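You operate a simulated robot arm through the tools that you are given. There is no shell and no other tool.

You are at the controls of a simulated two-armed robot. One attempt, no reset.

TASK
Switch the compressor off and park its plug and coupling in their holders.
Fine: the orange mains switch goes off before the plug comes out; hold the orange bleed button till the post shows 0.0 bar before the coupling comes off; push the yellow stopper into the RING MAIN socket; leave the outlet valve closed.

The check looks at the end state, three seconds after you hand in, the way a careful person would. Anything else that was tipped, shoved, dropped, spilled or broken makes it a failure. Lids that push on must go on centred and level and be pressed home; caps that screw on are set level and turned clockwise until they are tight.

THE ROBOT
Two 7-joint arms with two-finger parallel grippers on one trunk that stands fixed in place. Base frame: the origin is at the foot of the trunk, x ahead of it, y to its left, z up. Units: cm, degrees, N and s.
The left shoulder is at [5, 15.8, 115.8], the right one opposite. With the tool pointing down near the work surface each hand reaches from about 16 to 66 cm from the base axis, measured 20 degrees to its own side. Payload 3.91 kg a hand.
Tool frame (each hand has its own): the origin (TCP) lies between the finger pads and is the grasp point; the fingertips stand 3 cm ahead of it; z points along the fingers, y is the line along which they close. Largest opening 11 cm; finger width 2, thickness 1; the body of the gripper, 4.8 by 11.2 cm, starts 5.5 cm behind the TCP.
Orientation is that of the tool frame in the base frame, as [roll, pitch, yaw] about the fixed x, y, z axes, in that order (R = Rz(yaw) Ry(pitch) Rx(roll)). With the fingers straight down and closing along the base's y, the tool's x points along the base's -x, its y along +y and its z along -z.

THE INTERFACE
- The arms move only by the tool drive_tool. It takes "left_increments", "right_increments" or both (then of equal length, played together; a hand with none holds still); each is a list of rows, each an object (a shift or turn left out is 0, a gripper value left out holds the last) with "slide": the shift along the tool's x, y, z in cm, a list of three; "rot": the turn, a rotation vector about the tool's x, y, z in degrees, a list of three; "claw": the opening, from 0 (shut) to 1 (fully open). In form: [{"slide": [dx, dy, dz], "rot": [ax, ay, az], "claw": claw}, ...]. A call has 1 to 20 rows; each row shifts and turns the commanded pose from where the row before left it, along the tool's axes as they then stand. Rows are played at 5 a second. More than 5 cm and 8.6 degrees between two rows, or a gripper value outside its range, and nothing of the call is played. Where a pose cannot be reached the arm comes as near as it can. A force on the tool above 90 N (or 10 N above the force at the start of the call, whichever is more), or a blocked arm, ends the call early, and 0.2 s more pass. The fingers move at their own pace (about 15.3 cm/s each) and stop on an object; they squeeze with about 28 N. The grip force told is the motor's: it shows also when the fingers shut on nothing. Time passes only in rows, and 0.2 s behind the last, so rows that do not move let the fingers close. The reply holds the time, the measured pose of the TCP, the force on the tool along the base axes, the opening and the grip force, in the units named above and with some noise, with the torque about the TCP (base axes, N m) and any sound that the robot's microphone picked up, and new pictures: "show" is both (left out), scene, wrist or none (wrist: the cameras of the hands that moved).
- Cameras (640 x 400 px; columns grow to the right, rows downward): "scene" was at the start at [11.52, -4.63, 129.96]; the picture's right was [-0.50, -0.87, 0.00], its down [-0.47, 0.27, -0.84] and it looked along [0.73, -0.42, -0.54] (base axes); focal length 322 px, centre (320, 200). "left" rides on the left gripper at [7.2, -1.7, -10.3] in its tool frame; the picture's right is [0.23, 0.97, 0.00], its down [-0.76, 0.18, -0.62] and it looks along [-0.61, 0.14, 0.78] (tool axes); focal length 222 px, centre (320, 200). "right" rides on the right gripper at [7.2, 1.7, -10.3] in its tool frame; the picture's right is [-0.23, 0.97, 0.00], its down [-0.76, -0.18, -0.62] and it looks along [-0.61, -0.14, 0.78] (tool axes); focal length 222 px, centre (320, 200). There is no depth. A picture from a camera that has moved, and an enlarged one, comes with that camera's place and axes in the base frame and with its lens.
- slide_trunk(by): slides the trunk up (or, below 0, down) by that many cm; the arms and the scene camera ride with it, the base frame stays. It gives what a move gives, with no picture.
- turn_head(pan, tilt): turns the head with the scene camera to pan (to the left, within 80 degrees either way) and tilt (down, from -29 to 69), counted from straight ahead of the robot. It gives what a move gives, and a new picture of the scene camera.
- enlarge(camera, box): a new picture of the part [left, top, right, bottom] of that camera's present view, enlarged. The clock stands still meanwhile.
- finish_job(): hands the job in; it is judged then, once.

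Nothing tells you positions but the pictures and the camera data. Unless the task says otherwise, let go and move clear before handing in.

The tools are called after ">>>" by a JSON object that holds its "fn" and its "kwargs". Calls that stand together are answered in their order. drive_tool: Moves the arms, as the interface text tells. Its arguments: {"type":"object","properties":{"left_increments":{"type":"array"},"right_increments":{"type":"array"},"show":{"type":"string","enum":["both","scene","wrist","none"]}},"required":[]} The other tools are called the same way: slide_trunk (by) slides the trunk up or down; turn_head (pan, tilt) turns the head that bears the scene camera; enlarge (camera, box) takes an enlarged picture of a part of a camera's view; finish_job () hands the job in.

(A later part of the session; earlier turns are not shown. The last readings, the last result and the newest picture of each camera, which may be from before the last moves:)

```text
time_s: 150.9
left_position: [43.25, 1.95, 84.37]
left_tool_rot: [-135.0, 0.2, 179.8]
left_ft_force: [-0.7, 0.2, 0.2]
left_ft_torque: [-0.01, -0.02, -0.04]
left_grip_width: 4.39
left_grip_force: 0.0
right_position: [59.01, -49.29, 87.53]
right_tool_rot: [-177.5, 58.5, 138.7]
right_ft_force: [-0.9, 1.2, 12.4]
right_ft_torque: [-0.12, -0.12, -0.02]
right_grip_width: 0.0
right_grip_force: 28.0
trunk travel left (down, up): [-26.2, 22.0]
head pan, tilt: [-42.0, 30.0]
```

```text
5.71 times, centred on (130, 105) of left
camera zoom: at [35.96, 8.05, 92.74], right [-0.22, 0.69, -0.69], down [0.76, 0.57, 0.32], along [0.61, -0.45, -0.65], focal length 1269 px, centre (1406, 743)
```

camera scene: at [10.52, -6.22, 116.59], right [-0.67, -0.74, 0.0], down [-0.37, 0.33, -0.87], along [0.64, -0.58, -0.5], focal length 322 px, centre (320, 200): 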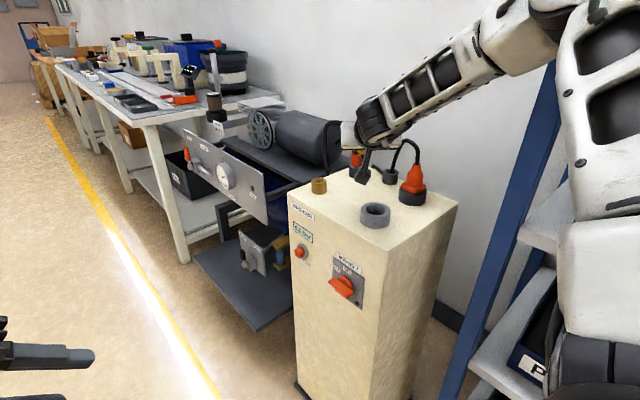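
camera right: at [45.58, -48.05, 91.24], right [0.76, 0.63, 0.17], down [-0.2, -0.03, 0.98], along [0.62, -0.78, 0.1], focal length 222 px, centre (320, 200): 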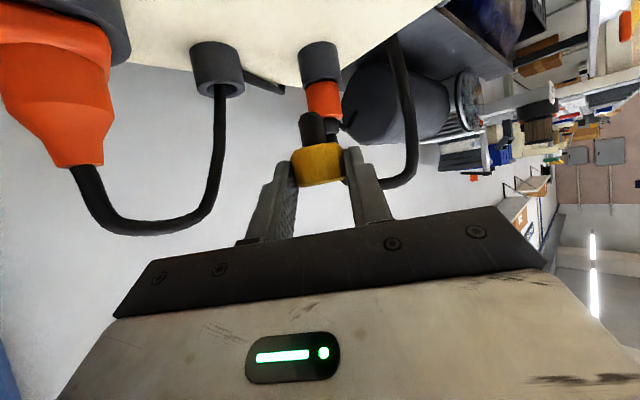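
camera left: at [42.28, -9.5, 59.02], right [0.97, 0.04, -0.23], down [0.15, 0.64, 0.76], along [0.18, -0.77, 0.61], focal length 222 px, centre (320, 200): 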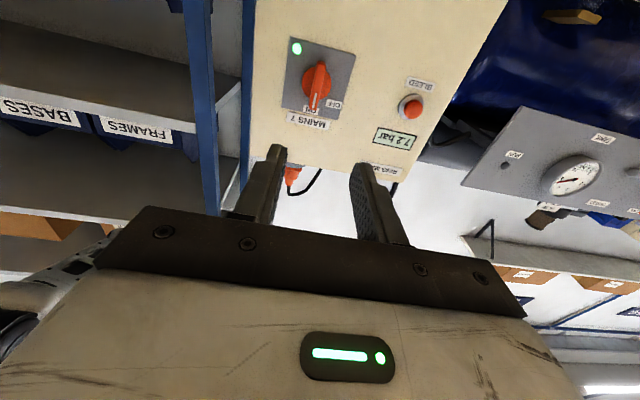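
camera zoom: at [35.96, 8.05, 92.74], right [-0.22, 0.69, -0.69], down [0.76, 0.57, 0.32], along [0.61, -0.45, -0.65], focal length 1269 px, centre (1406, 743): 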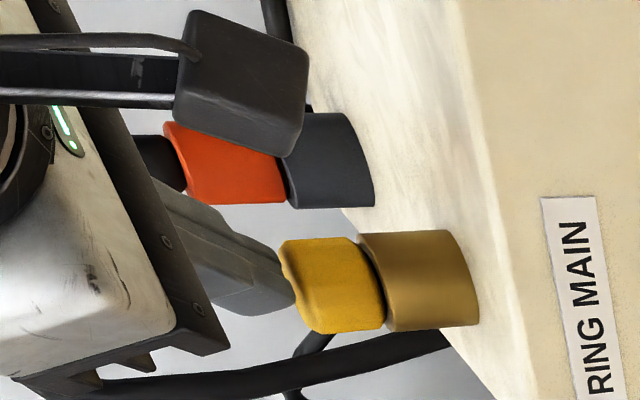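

I'm on the cap at 12 N. I'll increase to around 35 N.

>>> {"fn": "drive_tool", "kwargs": {"right_increments": [{"slide": [0.13, 0, 0.08]}, {"slide": [0.13, 0, 0.08]}, {"slide": [0.13, 0, 0.08]}, {}], "show": "none"}}

>>> {"fn": "enlarge", "kwargs": {"camera": "left", "box": [110, 95, 160, 135]}}

```text
time_s: 151.9
left_position: [43.22, 1.94, 84.43]
left_tool_rot: [-134.8, 0.3, 179.8]
left_ft_force: [0.0, -0.2, -0.5]
left_ft_torque: [-0.01, -0.02, -0.01]
left_grip_width: 4.4
left_grip_force: 0.1
right_position: [59.05, -49.24, 87.58]
right_tool_rot: [-178.0, 58.6, 138.5]
right_ft_force: [-3.3, 3.8, 28.5]
right_ft_torque: [-0.33, -0.35, 0.0]
right_grip_width: 0.01
right_grip_force: 28.4
trunk travel left (down, up): [-26.2, 22.0]
head pan, tilt: [-42.0, 30.0]
```

```text
10.00 times, centred on (135, 115) of left
camera zoom: at [35.84, 8.15, 92.79], right [-0.22, 0.69, -0.69], down [0.76, 0.57, 0.32], along [0.61, -0.45, -0.65], focal length 2221 px, centre (2170, 1050)
```

zoom: 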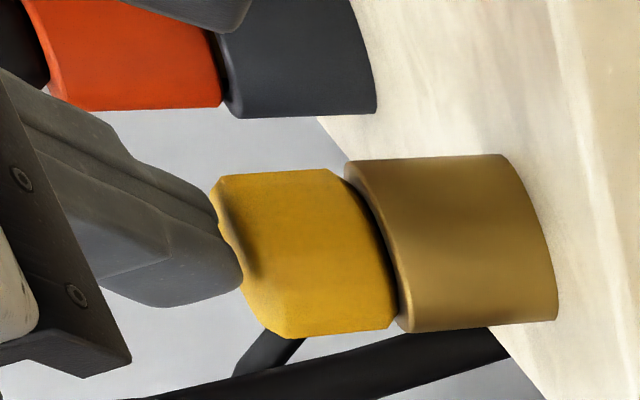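

It's solid at 29 N with no further movement, so the stopper is home. I'll rise clear and do a final inspection.

>>> {"fn": "drive_tool", "kwargs": {"right_increments": [{"slide": [-0.6, 0, -0.375]}, {"slide": [-0.85, 0, -0.53]}, {"slide": [-0.85, 0, -0.53]}], "show": "none"}}

>>> {"fn": "slide_trunk", "kwargs": {"by": 16}}

>>> {"fn": "drive_tool", "kwargs": {"right_increments": [{"slide": [2.5, 0, -3.2]}, {"slide": [2.5, 0, -3.2]}]}}

>>> {"fn": "enlarge", "kwargs": {"camera": "scene", "box": [280, 190, 460, 320]}}

>>> {"fn": "enlarge", "kwargs": {"camera": "left", "box": [0, 0, 260, 170]}}

```text
time_s: 152.7
left_position: [43.41, 1.73, 84.2]
left_tool_rot: [-135.1, 0.1, 179.9]
left_ft_force: [-1.3, 0.1, 0.3]
left_ft_torque: [0.0, 0.02, 0.01]
left_grip_width: 4.41
left_grip_force: 0.0
right_position: [59.02, -49.25, 89.5]
right_tool_rot: [-177.5, 57.8, 139.0]
right_ft_force: [-0.8, 0.4, -0.5]
right_ft_torque: [0.02, -0.03, -0.01]
right_grip_width: 0.01
right_grip_force: 28.1
trunk travel left (down, up): [-26.2, 22.0]
head pan, tilt: [-42.0, 30.0]
```

```text
time_s: 154.6
left_position: [43.39, 1.96, 100.25]
left_tool_rot: [-135.1, 0.2, 179.8]
left_ft_force: [0.7, -0.1, 0.9]
left_ft_torque: [-0.01, 0.03, 0.02]
left_grip_width: 4.43
left_grip_force: 0.0
right_position: [59.03, -49.36, 105.56]
right_tool_rot: [-177.5, 57.9, 138.9]
right_ft_force: [0.1, -0.3, 0.3]
right_ft_torque: [0.0, 0.01, 0.05]
right_grip_width: 0.0
right_grip_force: 27.5
trunk travel left (down, up): [-42.2, 6.0]
head pan, tilt: [-42.0, 30.0]
```

```text
time_s: 155.2
left_position: [43.39, 1.88, 100.2]
left_tool_rot: [-135.1, 0.1, 179.9]
left_ft_force: [-0.6, -0.3, 0.2]
left_ft_torque: [-0.05, 0.0, 0.02]
left_grip_width: 4.4
left_grip_force: 0.0
right_position: [53.0, -43.84, 104.84]
right_tool_rot: [-177.5, 58.0, 138.8]
right_ft_force: [0.1, 0.2, 0.0]
right_ft_torque: [-0.01, 0.0, 0.04]
right_grip_width: 0.0
right_grip_force: 27.4
trunk travel left (down, up): [-42.2, 6.0]
head pan, tilt: [-42.0, 30.0]
camera scene: at [10.49, -6.21, 132.6], right [-0.67, -0.74, 0.0], down [-0.37, 0.33, -0.87], along [0.64, -0.58, -0.5], focal length 322 px, centre (320, 200)
camera right: at [45.08, -33.83, 104.14], right [0.76, 0.63, 0.17], down [-0.2, -0.03, 0.98], along [0.62, -0.78, 0.1], focal length 222 px, centre (320, 200)
```

scene: 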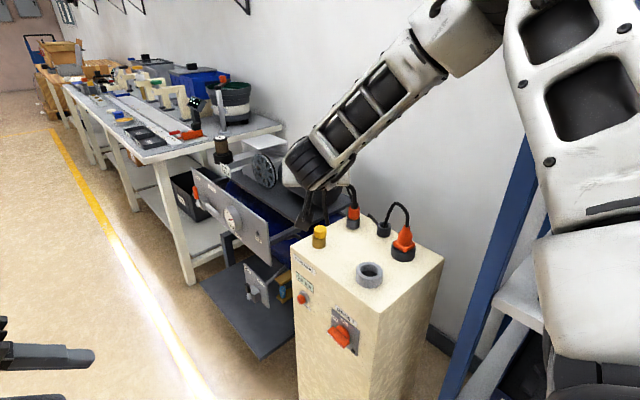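
right: 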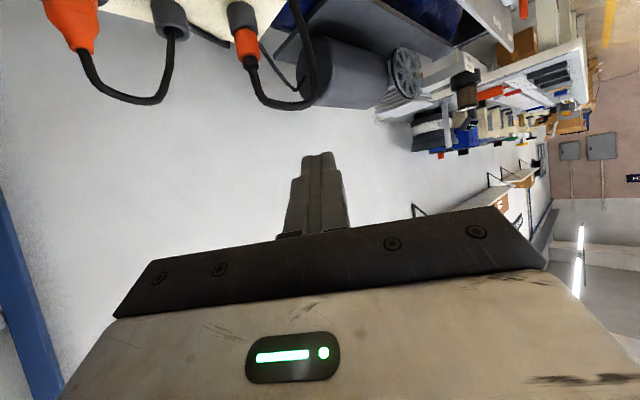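

```text
3.08 times, centred on (370, 255) of scene
camera zoom: at [10.49, -6.21, 132.6], right [-0.67, -0.74, 0.0], down [-0.37, 0.33, -0.87], along [0.64, -0.58, -0.5], focal length 992 px, centre (166, 31)
```

zoom: 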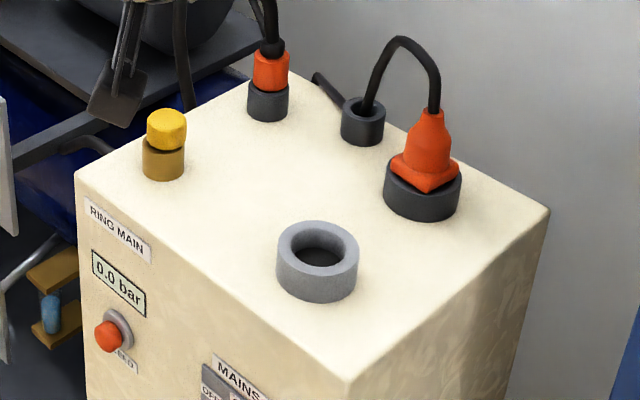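

```text
2.35 times, centred on (130, 85) of left
camera zoom: at [36.03, 7.99, 108.69], right [-0.23, 0.69, -0.69], down [0.76, 0.57, 0.32], along [0.61, -0.45, -0.65], focal length 523 px, centre (767, 471)
```

zoom: 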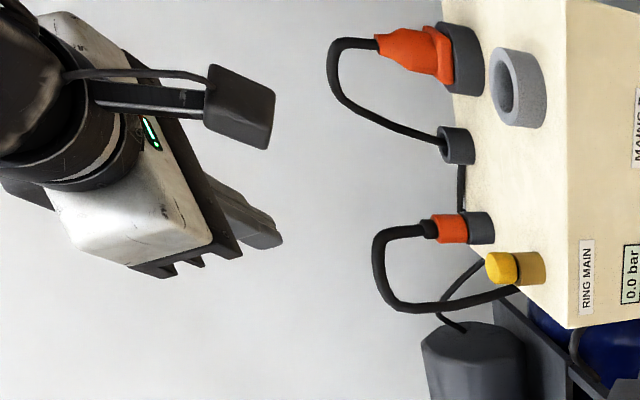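

Everything is in place. I'll take close looks at the plug, coupling, stopper, switch and outlet valve.

>>> {"fn": "enlarge", "kwargs": {"camera": "scene", "box": [380, 215, 430, 270]}}

>>> {"fn": "enlarge", "kwargs": {"camera": "scene", "box": [300, 190, 380, 260]}}

>>> {"fn": "enlarge", "kwargs": {"camera": "scene", "box": [285, 265, 385, 365]}}

>>> {"fn": "enlarge", "kwargs": {"camera": "scene", "box": [180, 160, 280, 320]}}

>>> {"fn": "enlarge", "kwargs": {"camera": "left", "box": [140, 0, 240, 80]}}

```text
7.27 times, centred on (405, 242) of scene
camera zoom: at [10.49, -6.21, 132.6], right [-0.67, -0.74, 0.0], down [-0.37, 0.33, -0.87], along [0.64, -0.58, -0.5], focal length 2344 px, centre (-298, -109)
```

zoom: 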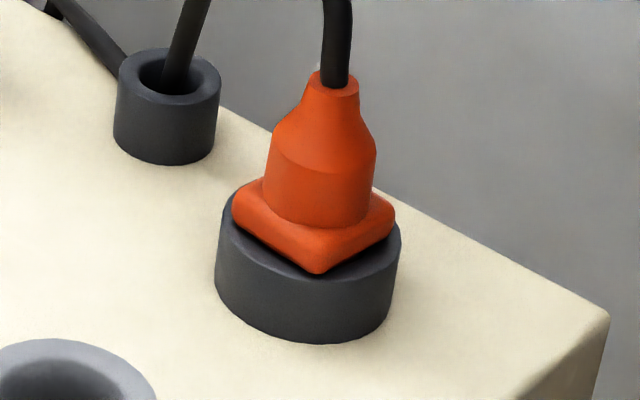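

```text
5.71 times, centred on (340, 225) of scene
camera zoom: at [10.49, -6.21, 132.6], right [-0.67, -0.74, 0.0], down [-0.37, 0.33, -0.87], along [0.64, -0.58, -0.5], focal length 1842 px, centre (206, 57)
```

zoom: 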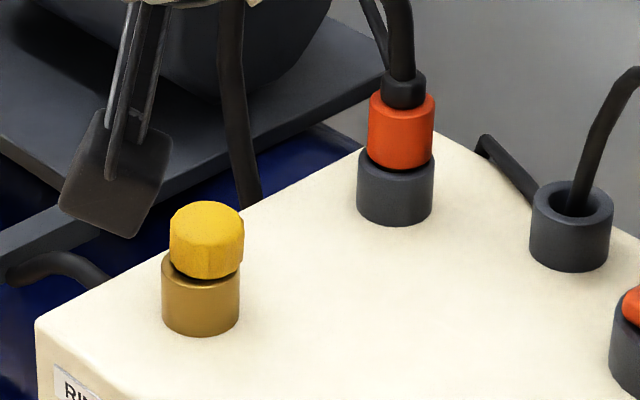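

```text
4.00 times, centred on (335, 315) of scene
camera zoom: at [10.49, -6.21, 132.6], right [-0.67, -0.74, 0.0], down [-0.37, 0.33, -0.87], along [0.64, -0.58, -0.5], focal length 1289 px, centre (260, -260)
```

zoom: 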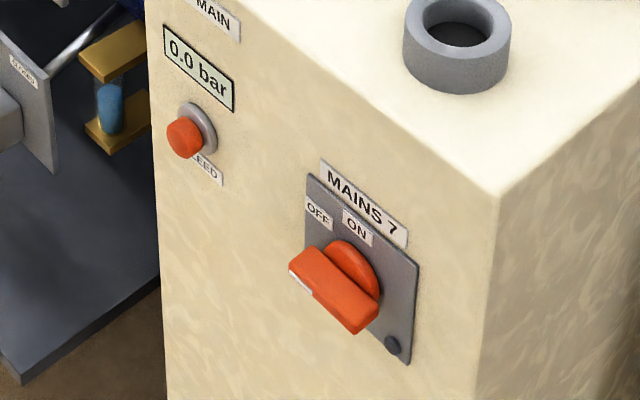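

```text
2.50 times, centred on (230, 240) of scene
camera zoom: at [10.49, -6.21, 132.6], right [-0.67, -0.74, 0.0], down [-0.37, 0.33, -0.87], along [0.64, -0.58, -0.5], focal length 806 px, centre (545, 100)
```

zoom: 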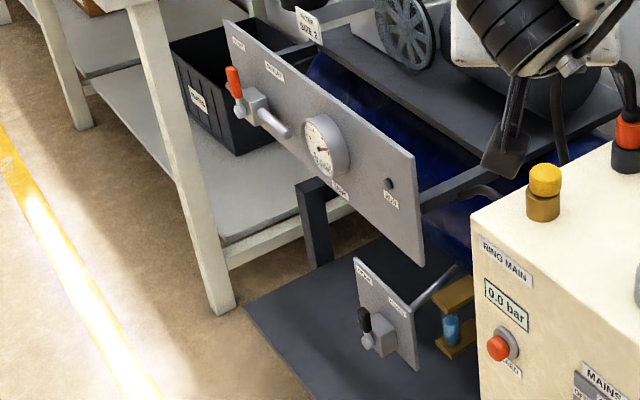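

```text
5.00 times, centred on (190, 40) of left
camera zoom: at [36.03, 7.99, 108.69], right [-0.23, 0.69, -0.69], down [0.76, 0.57, 0.32], along [0.61, -0.45, -0.65], focal length 1111 px, centre (970, 1000)
```

zoom: 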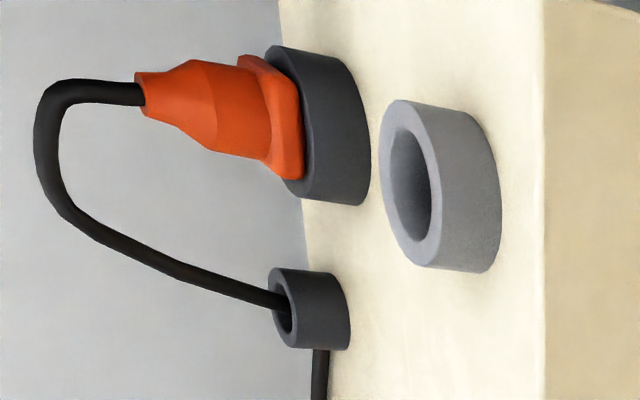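

The plug, coupling, switch and display all look right. I'll look more closely at how level the stopper sits.

>>> {"fn": "enlarge", "kwargs": {"camera": "left", "box": [196, 98, 236, 128]}}

>>> {"fn": "enlarge", "kwargs": {"camera": "scene", "box": [308, 218, 332, 252]}}

>>> {"fn": "enlarge", "kwargs": {"camera": "left", "box": [170, 80, 220, 115]}}

```text
13.33 times, centred on (216, 113) of left
camera zoom: at [36.03, 7.99, 108.69], right [-0.23, 0.69, -0.69], down [0.76, 0.57, 0.32], along [0.61, -0.45, -0.65], focal length 2962 px, centre (1707, 1360)
```

zoom: 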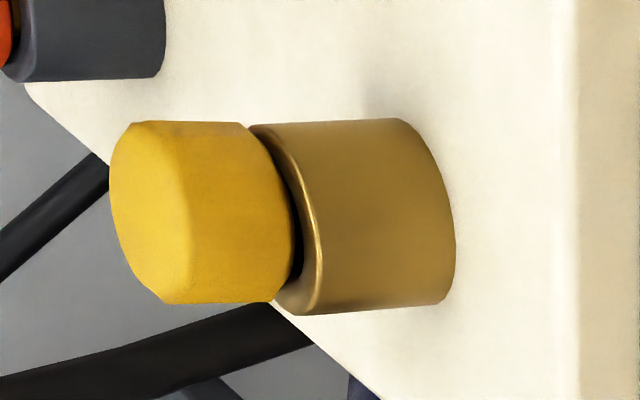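

```text
11.76 times, centred on (320, 235) of scene
camera zoom: at [10.49, -6.21, 132.6], right [-0.67, -0.74, 0.0], down [-0.37, 0.33, -0.87], along [0.64, -0.58, -0.5], focal length 3792 px, centre (320, -212)
```

zoom: 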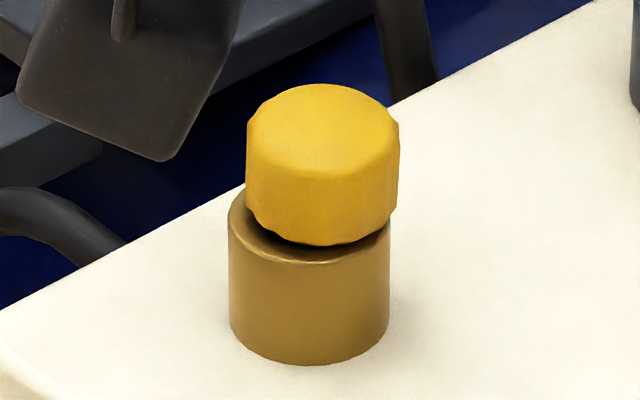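

```text
11.43 times, centred on (195, 98) of left
camera zoom: at [36.03, 7.99, 108.69], right [-0.23, 0.69, -0.69], down [0.76, 0.57, 0.32], along [0.61, -0.45, -0.65], focal length 2538 px, centre (1749, 1371)
```

zoom: 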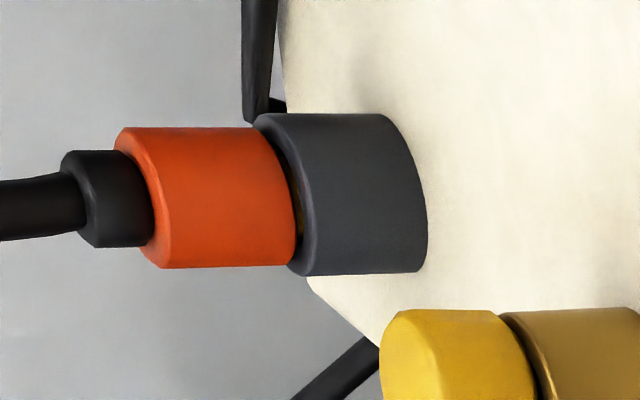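

The stopper leans about 4° toward -x-y with a small gap on the other side, so it isn't properly level. I'll re-grip the cap with the hand rolled true, straighten and centre it, and press again.

>>> {"fn": "drive_tool", "kwargs": {"right_increments": [{"slide": [-2.5, 0, 3.2], "claw": 0.5}, {"slide": [-2.5, 0, 3.2]}, {"slide": [-0.56, 0.05, 0.89], "rot": [0, 0, 1.55]}, {}], "show": "none"}}

>>> {"fn": "slide_trunk", "kwargs": {"by": -16}}

>>> {"fn": "enlarge", "kwargs": {"camera": "right", "box": [140, 0, 460, 240]}}

>>> {"fn": "enlarge", "kwargs": {"camera": "left", "box": [80, 70, 180, 140]}}

```text
time_s: 156.2
left_position: [43.41, 1.86, 100.25]
left_tool_rot: [-135.1, 0.2, 180.0]
left_ft_force: [0.1, -0.4, -0.3]
left_ft_torque: [-0.01, -0.02, 0.02]
left_grip_width: 4.38
left_grip_force: 0.2
right_position: [59.98, -50.08, 105.64]
right_tool_rot: [180.0, 58.0, 135.8]
right_ft_force: [-0.4, -0.3, 0.5]
right_ft_torque: [-0.01, 0.0, -0.04]
right_grip_width: 5.52
right_grip_force: 0.1
trunk travel left (down, up): [-42.2, 6.0]
head pan, tilt: [-42.0, 30.0]
```

```text
time_s: 158.0
left_position: [43.37, 1.8, 84.25]
left_tool_rot: [-135.1, 0.0, 179.8]
left_ft_force: [-0.5, -0.1, 0.1]
left_ft_torque: [0.01, -0.03, 0.04]
left_grip_width: 4.42
left_grip_force: 0.0
right_position: [59.9, -50.2, 89.52]
right_tool_rot: [180.0, 58.0, 135.9]
right_ft_force: [-0.5, -0.4, -0.6]
right_ft_torque: [-0.02, -0.01, -0.02]
right_grip_width: 5.5
right_grip_force: 0.0
trunk travel left (down, up): [-26.2, 22.0]
head pan, tilt: [-42.0, 30.0]
```

```text
1.67 times, centred on (300, 120) of right
camera zoom: at [52.03, -40.05, 88.86], right [0.76, 0.62, 0.19], down [-0.21, -0.04, 0.98], along [0.61, -0.79, 0.1], focal length 370 px, centre (353, 333)
```

zoom: 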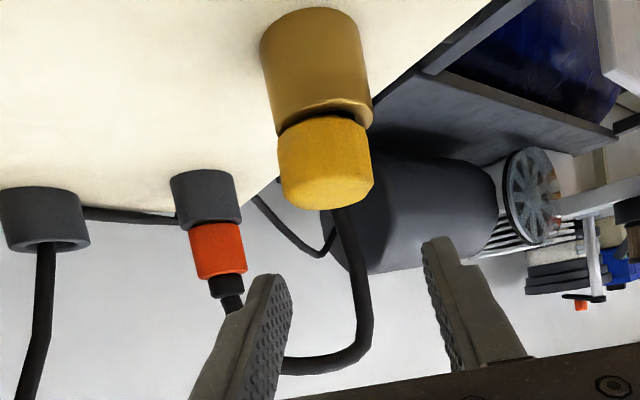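

```text
5.71 times, centred on (130, 105) of left
camera zoom: at [36.04, 7.99, 92.69], right [-0.23, 0.69, -0.69], down [0.76, 0.57, 0.32], along [0.61, -0.45, -0.65], focal length 1269 px, centre (1406, 743)
```

zoom: 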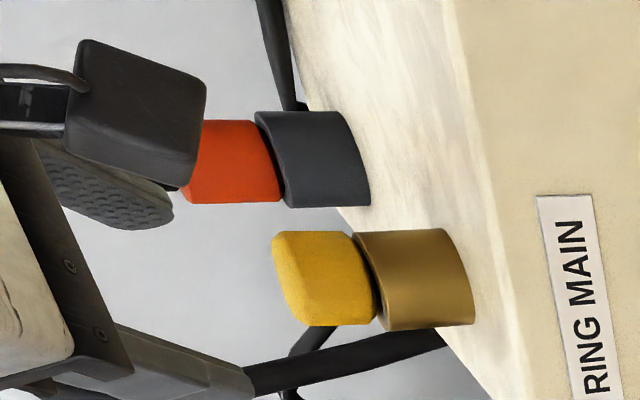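

The hand's roll is now exactly level. I'll lower and close on the cap, which should straighten it.

>>> {"fn": "drive_tool", "kwargs": {"right_increments": [{"slide": [0.68, 0, 0.424]}, {"slide": [0.68, 0, 0.424]}, {"slide": [0.68, 0, 0.424]}, {"slide": [0.68, 0, 0.424]}, {"slide": [0.55, 0, 0.345]}, {"claw": 0.3}, {"claw": 0}, {}, {}], "show": "none"}}

>>> {"fn": "enlarge", "kwargs": {"camera": "left", "box": [100, 90, 180, 140]}}

>>> {"fn": "enlarge", "kwargs": {"camera": "right", "box": [220, 40, 380, 180]}}

```text
time_s: 160.0
left_position: [43.39, 2.0, 84.22]
left_tool_rot: [-135.1, 0.1, 180.0]
left_ft_force: [0.3, -0.1, 0.7]
left_ft_torque: [-0.01, 0.0, 0.02]
left_grip_width: 4.42
left_grip_force: 0.1
right_position: [59.74, -50.1, 85.62]
right_tool_rot: [-179.9, 58.0, 135.8]
right_ft_force: [-0.4, 0.3, -0.2]
right_ft_torque: [-0.02, -0.01, 0.01]
right_grip_width: 3.21
right_grip_force: 28.0
trunk travel left (down, up): [-26.2, 22.0]
head pan, tilt: [-42.0, 30.0]
```

```text
8.00 times, centred on (140, 115) of left
camera zoom: at [36.05, 7.98, 92.68], right [-0.23, 0.69, -0.69], down [0.76, 0.57, 0.32], along [0.61, -0.45, -0.65], focal length 1777 px, centre (1760, 880)
```

zoom: 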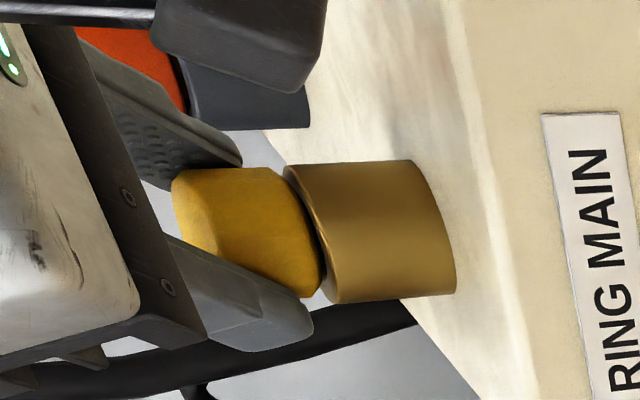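

```text
2.86 times, centred on (300, 110) of right
camera zoom: at [51.96, -40.02, 84.96], right [0.76, 0.62, 0.19], down [-0.21, -0.04, 0.98], along [0.61, -0.79, 0.1], focal length 635 px, centre (377, 457)
```

zoom: 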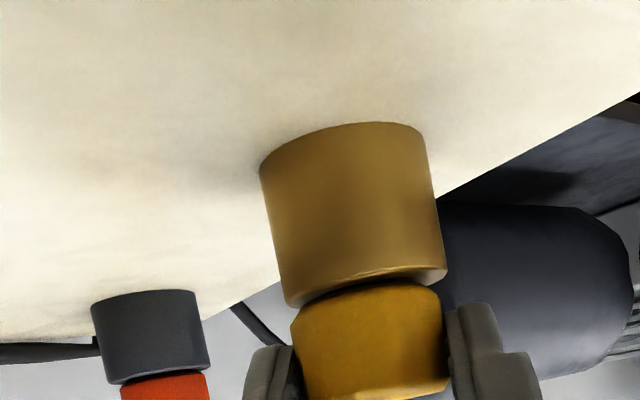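

Gripping has straightened and centred the cap on the socket. Now I'll press down.

>>> {"fn": "drive_tool", "kwargs": {"right_increments": [{"slide": [0.085, 0, 0.053]}, {"slide": [0.085, 0, 0.053]}, {"slide": [0.085, 0, 0.053]}, {"slide": [0.085, 0, 0.053]}, {"slide": [0.085, 0, 0.053]}, {"slide": [0.085, 0, 0.053]}], "show": "none"}}

>>> {"fn": "enlarge", "kwargs": {"camera": "left", "box": [110, 95, 160, 135]}}

>>> {"fn": "enlarge", "kwargs": {"camera": "right", "box": [220, 40, 380, 180]}}

```text
time_s: 161.4
left_position: [43.25, 1.83, 84.37]
left_tool_rot: [-134.9, 0.2, 179.8]
left_ft_force: [0.2, -0.1, 0.5]
left_ft_torque: [0.02, 0.0, 0.01]
left_grip_width: 4.41
left_grip_force: 0.0
right_position: [59.9, -50.0, 85.63]
right_tool_rot: [179.8, 58.4, 135.7]
right_ft_force: [-1.8, 0.0, 18.5]
right_ft_torque: [-0.19, -0.09, -0.02]
right_grip_width: 3.21
right_grip_force: 27.6
trunk travel left (down, up): [-26.2, 22.0]
head pan, tilt: [-42.0, 30.0]
```

```text
10.00 times, centred on (135, 115) of left
camera zoom: at [35.92, 8.08, 92.76], right [-0.22, 0.69, -0.69], down [0.76, 0.57, 0.32], along [0.61, -0.45, -0.65], focal length 2221 px, centre (2170, 1050)
```

zoom: 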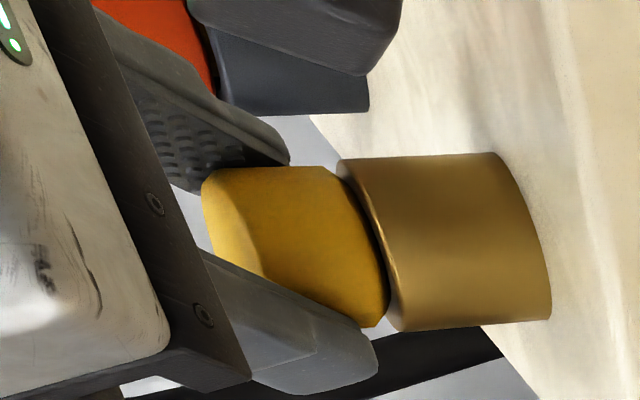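

```text
2.86 times, centred on (300, 110) of right
camera zoom: at [52.01, -39.97, 84.81], right [0.76, 0.62, 0.2], down [-0.22, -0.04, 0.97], along [0.61, -0.79, 0.11], focal length 635 px, centre (377, 457)
```

zoom: 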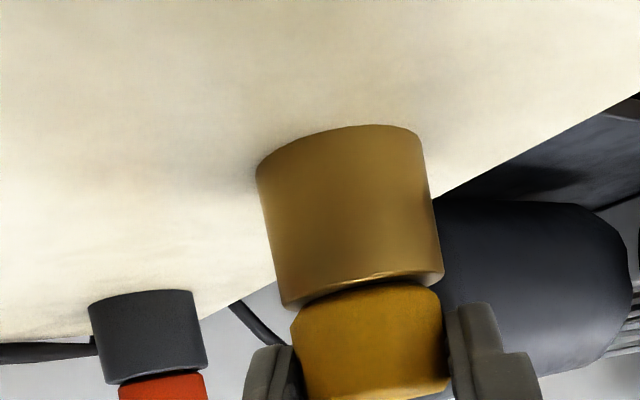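

It's solid at 18 N, flush and centred. I'll unload, open and check that it stays level.

>>> {"fn": "drive_tool", "kwargs": {"right_increments": [{"slide": [-0.17, 0, -0.106]}, {"slide": [-0.17, 0, -0.106]}, {"claw": 0.4}, {"claw": 0.5}, {}], "show": "none"}}

>>> {"fn": "drive_tool", "kwargs": {"right_increments": [{"slide": [-0.85, 0, -0.53]}, {"slide": [-0.85, 0, -0.53]}, {"slide": [-0.85, 0, -0.53]}, {"slide": [-0.85, 0, -0.53]}, {"slide": [-0.85, 0, -0.53]}], "show": "none"}}

>>> {"fn": "enlarge", "kwargs": {"camera": "left", "box": [110, 95, 160, 135]}}

>>> {"fn": "enlarge", "kwargs": {"camera": "right", "box": [240, 10, 380, 130]}}

>>> {"fn": "enlarge", "kwargs": {"camera": "scene", "box": [300, 155, 350, 205]}}

```text
time_s: 162.6
left_position: [43.27, 1.81, 84.15]
left_tool_rot: [-135.0, 0.1, 179.9]
left_ft_force: [0.5, 0.4, -0.1]
left_ft_torque: [0.03, -0.01, 0.04]
left_grip_width: 4.41
left_grip_force: 0.1
right_position: [59.81, -50.08, 85.41]
right_tool_rot: [-180.0, 57.9, 135.9]
right_ft_force: [0.8, 0.0, -0.6]
right_ft_torque: [0.02, 0.03, -0.02]
right_grip_width: 5.51
right_grip_force: 0.1
trunk travel left (down, up): [-26.2, 22.0]
head pan, tilt: [-42.0, 30.0]
```

```text
time_s: 163.8
left_position: [43.36, 1.83, 84.13]
left_tool_rot: [-135.1, 0.1, 179.9]
left_ft_force: [-0.3, 0.0, 0.5]
left_ft_torque: [-0.01, 0.01, -0.05]
left_grip_width: 4.4
left_grip_force: 0.1
right_position: [59.81, -50.22, 90.55]
right_tool_rot: [180.0, 57.9, 135.9]
right_ft_force: [-0.1, -0.6, 0.5]
right_ft_torque: [-0.01, -0.05, -0.01]
right_grip_width: 5.52
right_grip_force: 0.1
trunk travel left (down, up): [-26.2, 22.0]
head pan, tilt: [-42.0, 30.0]
```

```text
10.00 times, centred on (135, 115) of left
camera zoom: at [36.04, 7.98, 92.68], right [-0.23, 0.69, -0.69], down [0.76, 0.57, 0.32], along [0.61, -0.45, -0.65], focal length 2221 px, centre (2170, 1050)
```

zoom: 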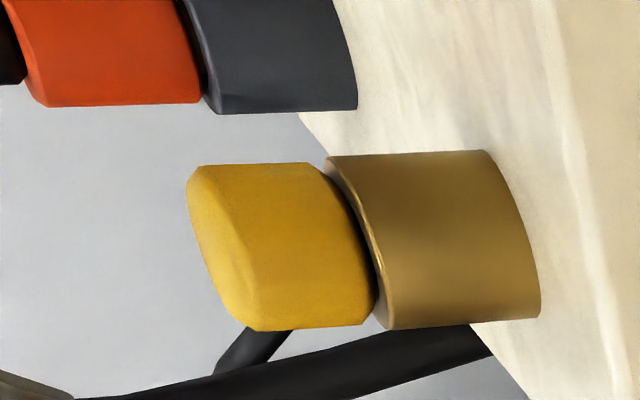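

```text
3.33 times, centred on (310, 70) of right
camera zoom: at [51.95, -40.08, 89.79], right [0.76, 0.62, 0.19], down [-0.21, -0.04, 0.98], along [0.61, -0.79, 0.1], focal length 740 px, centre (353, 633)
```

zoom: 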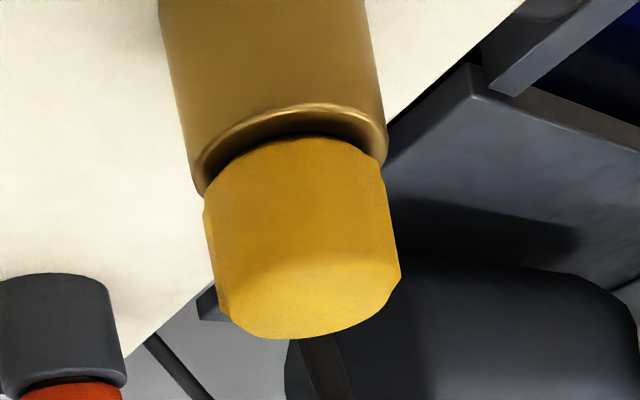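

```text
8.00 times, centred on (325, 180) of scene
camera zoom: at [10.51, -6.22, 116.59], right [-0.67, -0.74, 0.0], down [-0.37, 0.33, -0.87], along [0.64, -0.58, -0.5], focal length 2579 px, centre (280, 360)
```

zoom: 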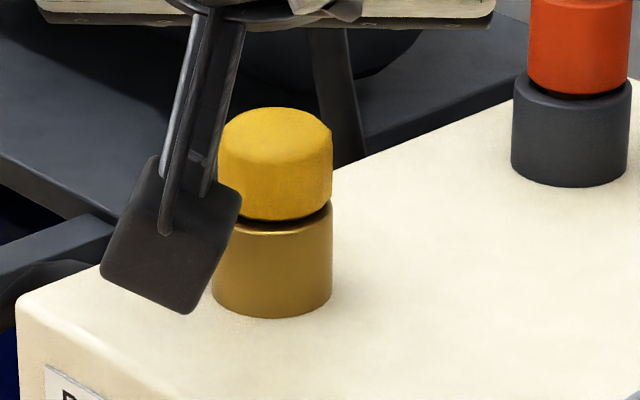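

It's now upright and centred to within about 1.5°. I'll give one firmer, well-centred press on the cap's top to be sure it's fully home.

>>> {"fn": "drive_tool", "kwargs": {"right_increments": [{"claw": 0}, {"slide": [0.58, 0.1, -0.93]}, {"slide": [0.424, 0, 0.265]}, {"slide": [0.424, 0, 0.265]}, {"slide": [0.424, 0, 0.265]}, {"slide": [0.424, 0, 0.265]}, {"slide": [0.424, 0, 0.265]}, {"slide": [0.17, 0, 0.106]}], "show": "none"}}

>>> {"fn": "enlarge", "kwargs": {"camera": "right", "box": [220, 20, 380, 180]}}

>>> {"fn": "enlarge", "kwargs": {"camera": "left", "box": [100, 90, 180, 140]}}

```text
time_s: 165.6
left_position: [43.44, 1.74, 84.3]
left_tool_rot: [-135.0, 0.1, 179.9]
left_ft_force: [1.6, -0.1, -0.3]
left_ft_torque: [0.0, 0.04, -0.01]
left_grip_width: 4.39
left_grip_force: 0.1
right_position: [59.12, -49.38, 87.82]
right_tool_rot: [-180.0, 58.0, 135.8]
right_ft_force: [-0.3, -0.1, 0.4]
right_ft_torque: [0.05, 0.03, -0.03]
right_grip_width: 0.0
right_grip_force: 27.9
trunk travel left (down, up): [-26.2, 22.0]
head pan, tilt: [-42.0, 30.0]
```

```text
2.50 times, centred on (300, 100) of right
camera zoom: at [51.27, -39.25, 87.15], right [0.76, 0.62, 0.19], down [-0.21, -0.04, 0.98], along [0.61, -0.79, 0.1], focal length 555 px, centre (370, 450)
```

zoom: 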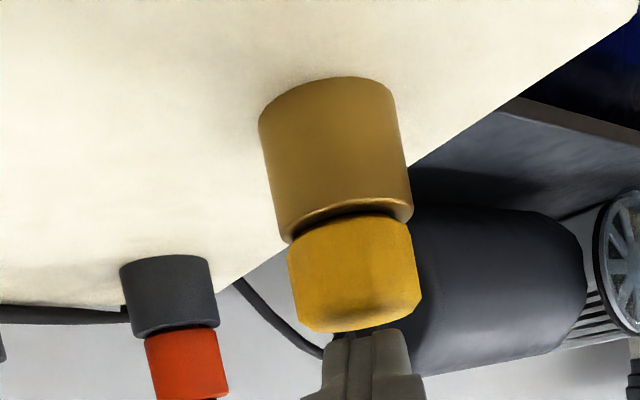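

```text
8.00 times, centred on (140, 115) of left
camera zoom: at [36.04, 7.98, 92.68], right [-0.23, 0.69, -0.69], down [0.76, 0.57, 0.32], along [0.61, -0.45, -0.65], focal length 1777 px, centre (1760, 880)
```

zoom: 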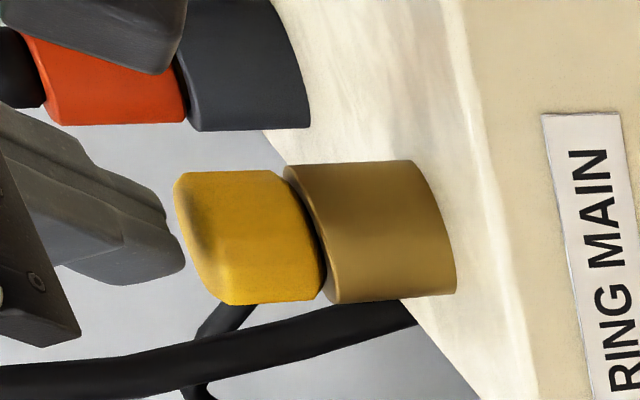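

It's centred. Pressing down now.

>>> {"fn": "drive_tool", "kwargs": {"right_increments": [{"slide": [0.11, 0, 0.069]}, {"slide": [0.11, 0, 0.069]}, {"slide": [0.11, 0, 0.069]}, {"slide": [0.11, 0, 0.069]}, {"slide": [0.11, 0, 0.069]}, {"slide": [0.11, 0, 0.069]}, {"slide": [0.11, 0, 0.069]}], "show": "none"}}

>>> {"fn": "drive_tool", "kwargs": {"right_increments": [{"slide": [0.11, 0, 0.069]}, {"slide": [0.11, 0, 0.069]}, {"slide": [0.11, 0, 0.069]}, {}], "show": "none"}}

>>> {"fn": "enlarge", "kwargs": {"camera": "left", "box": [100, 90, 180, 140]}}

>>> {"fn": "enlarge", "kwargs": {"camera": "right", "box": [220, 20, 380, 180]}}

```text
time_s: 167.2
left_position: [43.28, 1.9, 84.4]
left_tool_rot: [-135.0, 0.2, 179.9]
left_ft_force: [-0.8, 0.2, 0.3]
left_ft_torque: [-0.02, 0.0, -0.01]
left_grip_width: 4.42
left_grip_force: 0.0
right_position: [59.17, -49.23, 87.58]
right_tool_rot: [179.6, 58.6, 135.7]
right_ft_force: [-0.2, -0.1, 23.9]
right_ft_torque: [-0.36, -0.34, -0.04]
right_grip_width: 0.0
right_grip_force: 27.5
trunk travel left (down, up): [-26.2, 22.0]
head pan, tilt: [-42.0, 30.0]
```

```text
time_s: 168.2
left_position: [43.29, 1.94, 84.39]
left_tool_rot: [-134.9, 0.3, 179.9]
left_ft_force: [-0.4, 0.6, -0.2]
left_ft_torque: [0.02, 0.0, 0.0]
left_grip_width: 4.39
left_grip_force: 0.1
right_position: [59.26, -49.2, 87.37]
right_tool_rot: [179.4, 58.9, 135.2]
right_ft_force: [-3.3, -1.1, 31.3]
right_ft_torque: [-0.42, -0.41, -0.01]
right_grip_width: 0.0
right_grip_force: 28.1
trunk travel left (down, up): [-26.2, 22.0]
head pan, tilt: [-42.0, 30.0]
```

```text
8.00 times, centred on (140, 115) of left
camera zoom: at [35.82, 8.16, 92.8], right [-0.22, 0.69, -0.69], down [0.76, 0.57, 0.32], along [0.61, -0.45, -0.65], focal length 1777 px, centre (1760, 880)
```

zoom: 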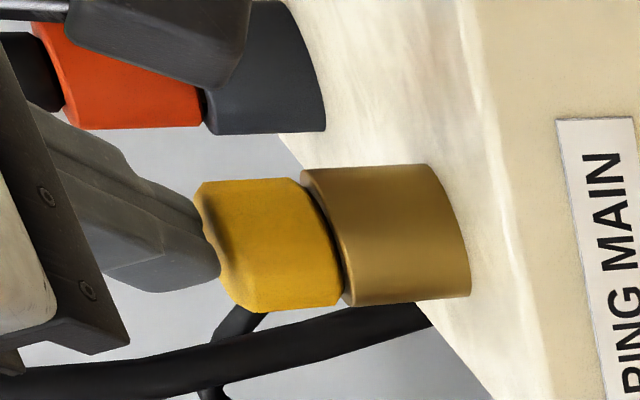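

```text
2.50 times, centred on (300, 100) of right
camera zoom: at [51.39, -39.12, 86.61], right [0.76, 0.61, 0.2], down [-0.23, -0.03, 0.97], along [0.6, -0.79, 0.12], focal length 555 px, centre (370, 450)
```

zoom: 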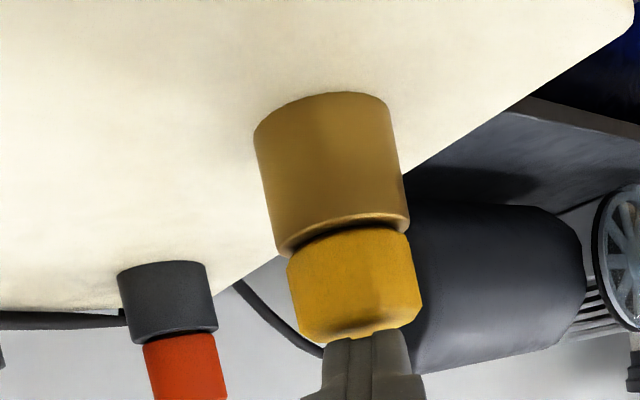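

The cap moved down another 0.2 cm at 31 N, so there was travel left. I'll keep pressing gradually.

>>> {"fn": "drive_tool", "kwargs": {"right_increments": [{"slide": [0.085, 0, 0.053]}, {"slide": [0.085, 0, 0.053]}, {"slide": [0.085, 0, 0.053]}, {"slide": [0.085, 0, 0.053]}, {}], "show": "none"}}

>>> {"fn": "enlarge", "kwargs": {"camera": "left", "box": [100, 90, 180, 140]}}

>>> {"fn": "enlarge", "kwargs": {"camera": "right", "box": [220, 20, 380, 180]}}

```text
time_s: 169.4
left_position: [43.1, 1.98, 84.47]
left_tool_rot: [-134.9, 0.3, 179.9]
left_ft_force: [-0.2, -0.5, 0.2]
left_ft_torque: [-0.03, 0.01, -0.01]
left_grip_width: 4.42
left_grip_force: 0.0
right_position: [59.25, -49.31, 87.44]
right_tool_rot: [179.3, 59.5, 135.1]
right_ft_force: [-2.5, 1.6, 40.7]
right_ft_torque: [-0.51, -0.53, 0.01]
right_grip_width: 0.0
right_grip_force: 27.9
trunk travel left (down, up): [-26.2, 22.0]
head pan, tilt: [-42.0, 30.0]
```

```text
8.00 times, centred on (140, 115) of left
camera zoom: at [35.77, 8.21, 92.82], right [-0.22, 0.69, -0.69], down [0.76, 0.57, 0.32], along [0.61, -0.46, -0.65], focal length 1777 px, centre (1760, 880)
```

zoom: 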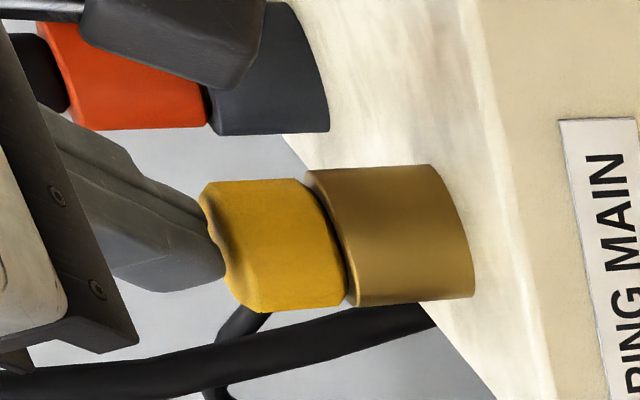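

```text
2.50 times, centred on (300, 100) of right
camera zoom: at [51.38, -39.14, 86.47], right [0.76, 0.62, 0.2], down [-0.24, -0.03, 0.97], along [0.6, -0.79, 0.12], focal length 555 px, centre (370, 450)
```

zoom: 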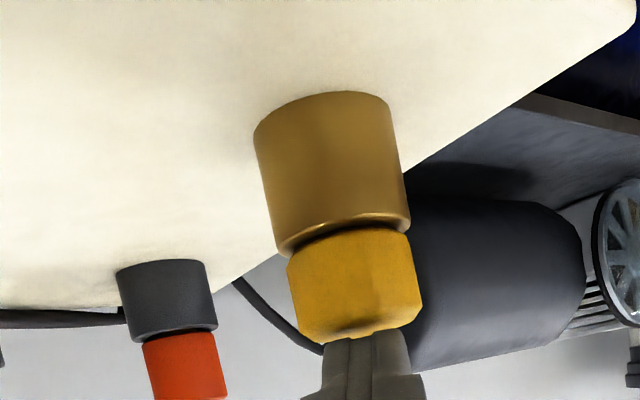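

It's solid at 41 N and the cap's sides are parallel to the socket. I'll unload, rise away and take a final look.

>>> {"fn": "drive_tool", "kwargs": {"right_increments": [{"slide": [-0.34, 0, -0.212]}, {"slide": [-0.51, 0, -0.32]}, {"slide": [-0.85, 0, -0.53]}, {"slide": [-0.85, 0, -0.53]}, {"slide": [-0.85, 0, -0.53]}], "show": "none"}}

>>> {"fn": "enlarge", "kwargs": {"camera": "left", "box": [110, 95, 160, 135]}}

>>> {"fn": "slide_trunk", "kwargs": {"by": 16}}

>>> {"fn": "drive_tool", "kwargs": {"right_increments": [{"slide": [2.5, 0, -3.2]}, {"slide": [2.5, 0, -3.2]}, {"slide": [2.5, 0, -3.2]}], "show": "scene"}}

>>> {"fn": "enlarge", "kwargs": {"camera": "scene", "box": [300, 200, 380, 260]}}

>>> {"fn": "enlarge", "kwargs": {"camera": "left", "box": [196, 98, 236, 128]}}

```text
time_s: 170.6
left_position: [43.38, 1.84, 84.22]
left_tool_rot: [-135.1, 0.0, 179.8]
left_ft_force: [0.8, -0.7, 0.6]
left_ft_torque: [-0.02, 0.01, 0.0]
left_grip_width: 4.4
left_grip_force: 0.1
right_position: [59.02, -49.39, 89.81]
right_tool_rot: [-179.9, 57.8, 136.0]
right_ft_force: [0.7, 0.3, 1.0]
right_ft_torque: [-0.03, 0.01, 0.01]
right_grip_width: 0.0
right_grip_force: 27.9
trunk travel left (down, up): [-26.2, 22.0]
head pan, tilt: [-42.0, 30.0]
```

```text
10.00 times, centred on (135, 115) of left
camera zoom: at [36.04, 7.98, 92.67], right [-0.23, 0.69, -0.69], down [0.76, 0.57, 0.32], along [0.61, -0.45, -0.65], focal length 2221 px, centre (2170, 1050)
```

zoom: 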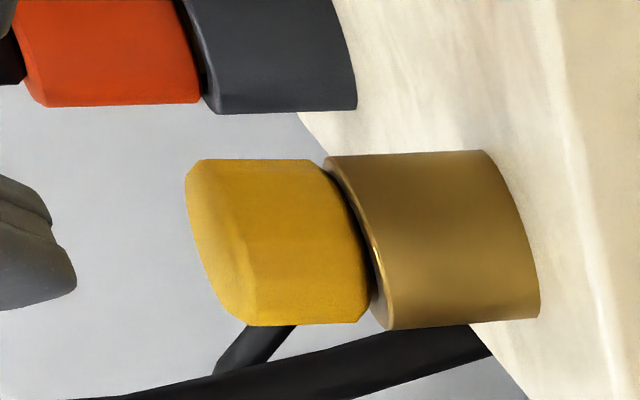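

```text
time_s: 172.4
left_position: [43.45, 1.71, 100.17]
left_tool_rot: [-135.0, 0.2, 179.9]
left_ft_force: [0.3, -0.3, -0.2]
left_ft_torque: [-0.05, 0.01, -0.02]
left_grip_width: 4.4
left_grip_force: 0.1
right_position: [59.35, -49.33, 105.93]
right_tool_rot: [180.0, 58.0, 135.9]
right_ft_force: [-0.5, -0.2, 0.0]
right_ft_torque: [-0.02, 0.03, -0.02]
right_grip_width: 0.02
right_grip_force: 26.8
trunk travel left (down, up): [-42.2, 6.0]
head pan, tilt: [-42.0, 30.0]
```

```text
time_s: 173.2
left_position: [43.34, 1.83, 100.23]
left_tool_rot: [-135.1, 0.0, 179.9]
left_ft_force: [0.9, 0.0, -0.1]
left_ft_torque: [-0.01, -0.02, -0.01]
left_grip_width: 4.39
left_grip_force: 0.1
right_position: [50.31, -41.23, 104.57]
right_tool_rot: [-180.0, 58.1, 135.9]
right_ft_force: [0.2, 0.1, -0.5]
right_ft_torque: [0.01, 0.0, -0.02]
right_grip_width: 0.0
right_grip_force: 28.1
trunk travel left (down, up): [-42.2, 6.0]
head pan, tilt: [-42.0, 30.0]
camera scene: at [10.5, -6.2, 132.6], right [-0.67, -0.74, 0.0], down [-0.37, 0.33, -0.87], along [0.64, -0.58, -0.5], focal length 322 px, centre (320, 200)
```

scene: 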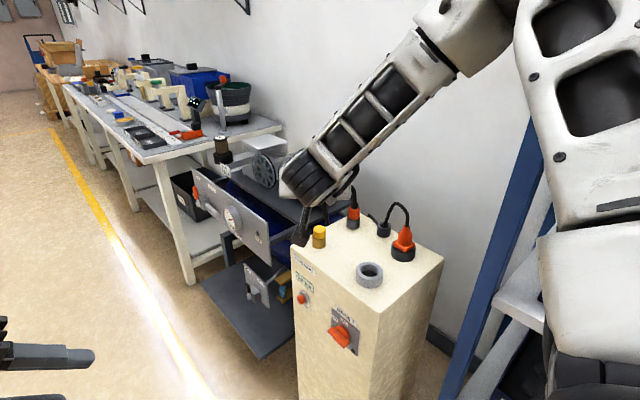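

```text
6.67 times, centred on (340, 230) of scene
camera zoom: at [10.5, -6.2, 132.6], right [-0.67, -0.74, 0.0], down [-0.37, 0.33, -0.87], along [0.64, -0.58, -0.5], focal length 2149 px, centre (187, 0)
```

zoom: 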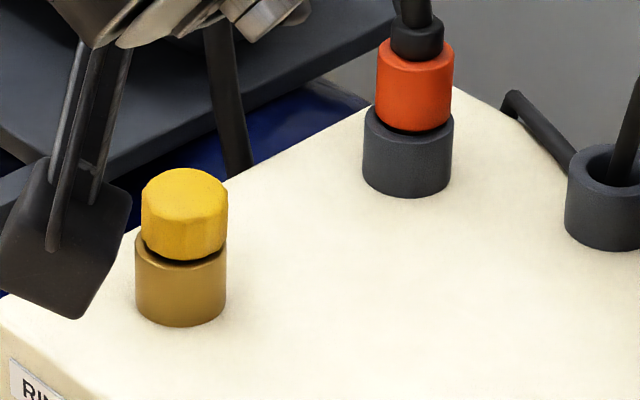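

```text
13.33 times, centred on (216, 113) of left
camera zoom: at [36.03, 8.0, 108.69], right [-0.23, 0.69, -0.69], down [0.76, 0.57, 0.32], along [0.61, -0.45, -0.65], focal length 2962 px, centre (1707, 1360)
```

zoom: 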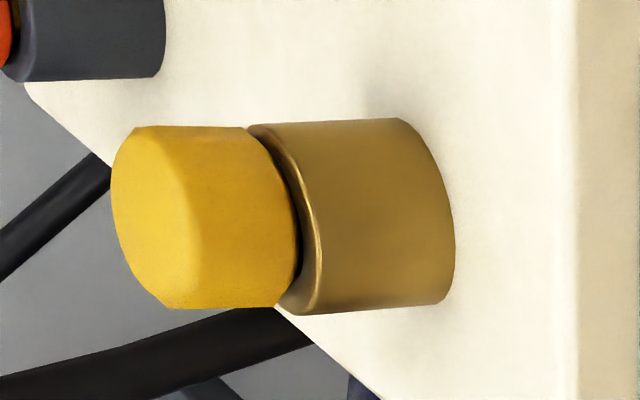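

On lifting off, the fingertips dragged the cap into a 3° lean again, whereas releasing from a grip had left it upright. I'll re-grip with the first, better roll angle, settle it, and release without touching the top.

>>> {"fn": "drive_tool", "kwargs": {"right_increments": [{"slide": [-2.5, 0, 3.2], "claw": 0.5}, {"slide": [-2.5, 0, 3.2]}, {"slide": [-2.5, 0, 3.2]}, {"slide": [-0.3, 0.0, 0.55], "rot": [0, 0, -1.55]}, {}], "show": "none"}}

>>> {"fn": "slide_trunk", "kwargs": {"by": -16}}

>>> {"fn": "enlarge", "kwargs": {"camera": "right", "box": [140, 0, 460, 240]}}

```text
time_s: 174.4
left_position: [43.39, 1.87, 100.26]
left_tool_rot: [-135.1, 0.1, 179.9]
left_ft_force: [0.2, 0.2, -0.2]
left_ft_torque: [-0.02, -0.01, 0.01]
left_grip_width: 4.42
left_grip_force: 0.1
right_position: [59.45, -50.09, 105.69]
right_tool_rot: [-177.5, 57.9, 138.9]
right_ft_force: [-0.6, -0.4, -0.2]
right_ft_torque: [-0.01, -0.01, 0.01]
right_grip_width: 5.51
right_grip_force: 0.1
trunk travel left (down, up): [-42.2, 6.0]
head pan, tilt: [-42.0, 30.0]
```

```text
time_s: 176.2
left_position: [43.35, 1.69, 84.32]
left_tool_rot: [-135.0, 0.1, 179.9]
left_ft_force: [0.2, -0.5, -0.4]
left_ft_torque: [-0.03, 0.02, 0.03]
left_grip_width: 4.38
left_grip_force: 0.0
right_position: [59.41, -49.91, 89.92]
right_tool_rot: [-177.5, 58.0, 138.8]
right_ft_force: [-0.3, -0.3, 1.1]
right_ft_torque: [0.04, 0.04, -0.02]
right_grip_width: 5.49
right_grip_force: 0.1
trunk travel left (down, up): [-26.2, 22.0]
head pan, tilt: [-42.0, 30.0]
```

```text
1.67 times, centred on (300, 120) of right
camera zoom: at [51.42, -40.06, 89.07], right [0.76, 0.63, 0.17], down [-0.2, -0.03, 0.98], along [0.62, -0.78, 0.1], focal length 370 px, centre (353, 333)
```

zoom: 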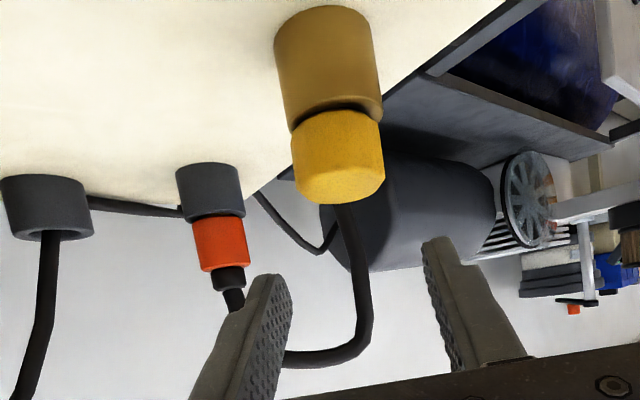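

I'll line up as in the first grip, lower, and close.

>>> {"fn": "drive_tool", "kwargs": {"right_increments": [{"slide": [-0.195, 0.2, 0.3]}, {"slide": [0.75, 0, 0.47]}, {"slide": [0.75, 0, 0.47]}, {"slide": [0.75, 0, 0.47]}, {"slide": [0.75, 0, 0.47]}, {"slide": [0.68, 0, 0.42]}, {"claw": 0.3}, {"claw": 0}, {}, {}, {"slide": [0.085, 0, 0.053]}, {"slide": [0.085, 0, 0.053]}, {"slide": [0.085, 0, 0.053]}, {"slide": [0.085, 0, 0.053]}, {}], "show": "none"}}

>>> {"fn": "enlarge", "kwargs": {"camera": "left", "box": [110, 95, 160, 135]}}

>>> {"fn": "enlarge", "kwargs": {"camera": "right", "box": [220, 40, 380, 180]}}

```text
time_s: 179.4
left_position: [43.36, 2.01, 84.24]
left_tool_rot: [-135.0, 0.1, 179.9]
left_ft_force: [0.3, -0.4, -0.5]
left_ft_torque: [-0.01, 0.04, 0.03]
left_grip_width: 4.41
left_grip_force: 0.1
right_position: [59.91, -50.16, 85.4]
right_tool_rot: [-177.6, 58.4, 138.7]
right_ft_force: [1.6, -0.9, 19.3]
right_ft_torque: [-0.01, -0.12, -0.01]
right_grip_width: 3.23
right_grip_force: 28.1
trunk travel left (down, up): [-26.2, 22.0]
head pan, tilt: [-42.0, 30.0]
```

```text
10.00 times, centred on (135, 115) of left
camera zoom: at [35.94, 8.07, 92.75], right [-0.22, 0.69, -0.69], down [0.76, 0.57, 0.32], along [0.61, -0.45, -0.65], focal length 2221 px, centre (2170, 1050)
```

zoom: 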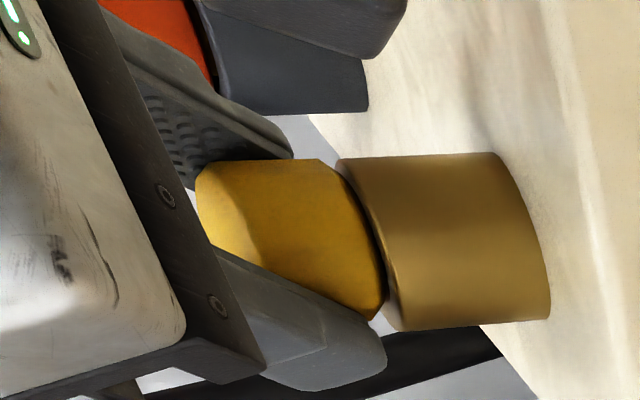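

```text
2.86 times, centred on (300, 110) of right
camera zoom: at [51.87, -40.21, 84.61], right [0.76, 0.63, 0.17], down [-0.2, -0.02, 0.98], along [0.62, -0.78, 0.11], focal length 635 px, centre (377, 457)
```

zoom: 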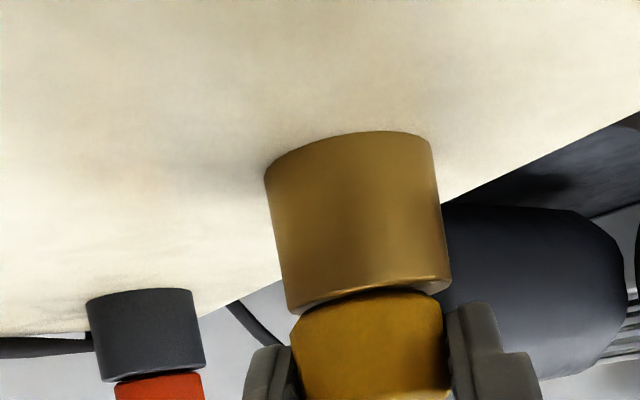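

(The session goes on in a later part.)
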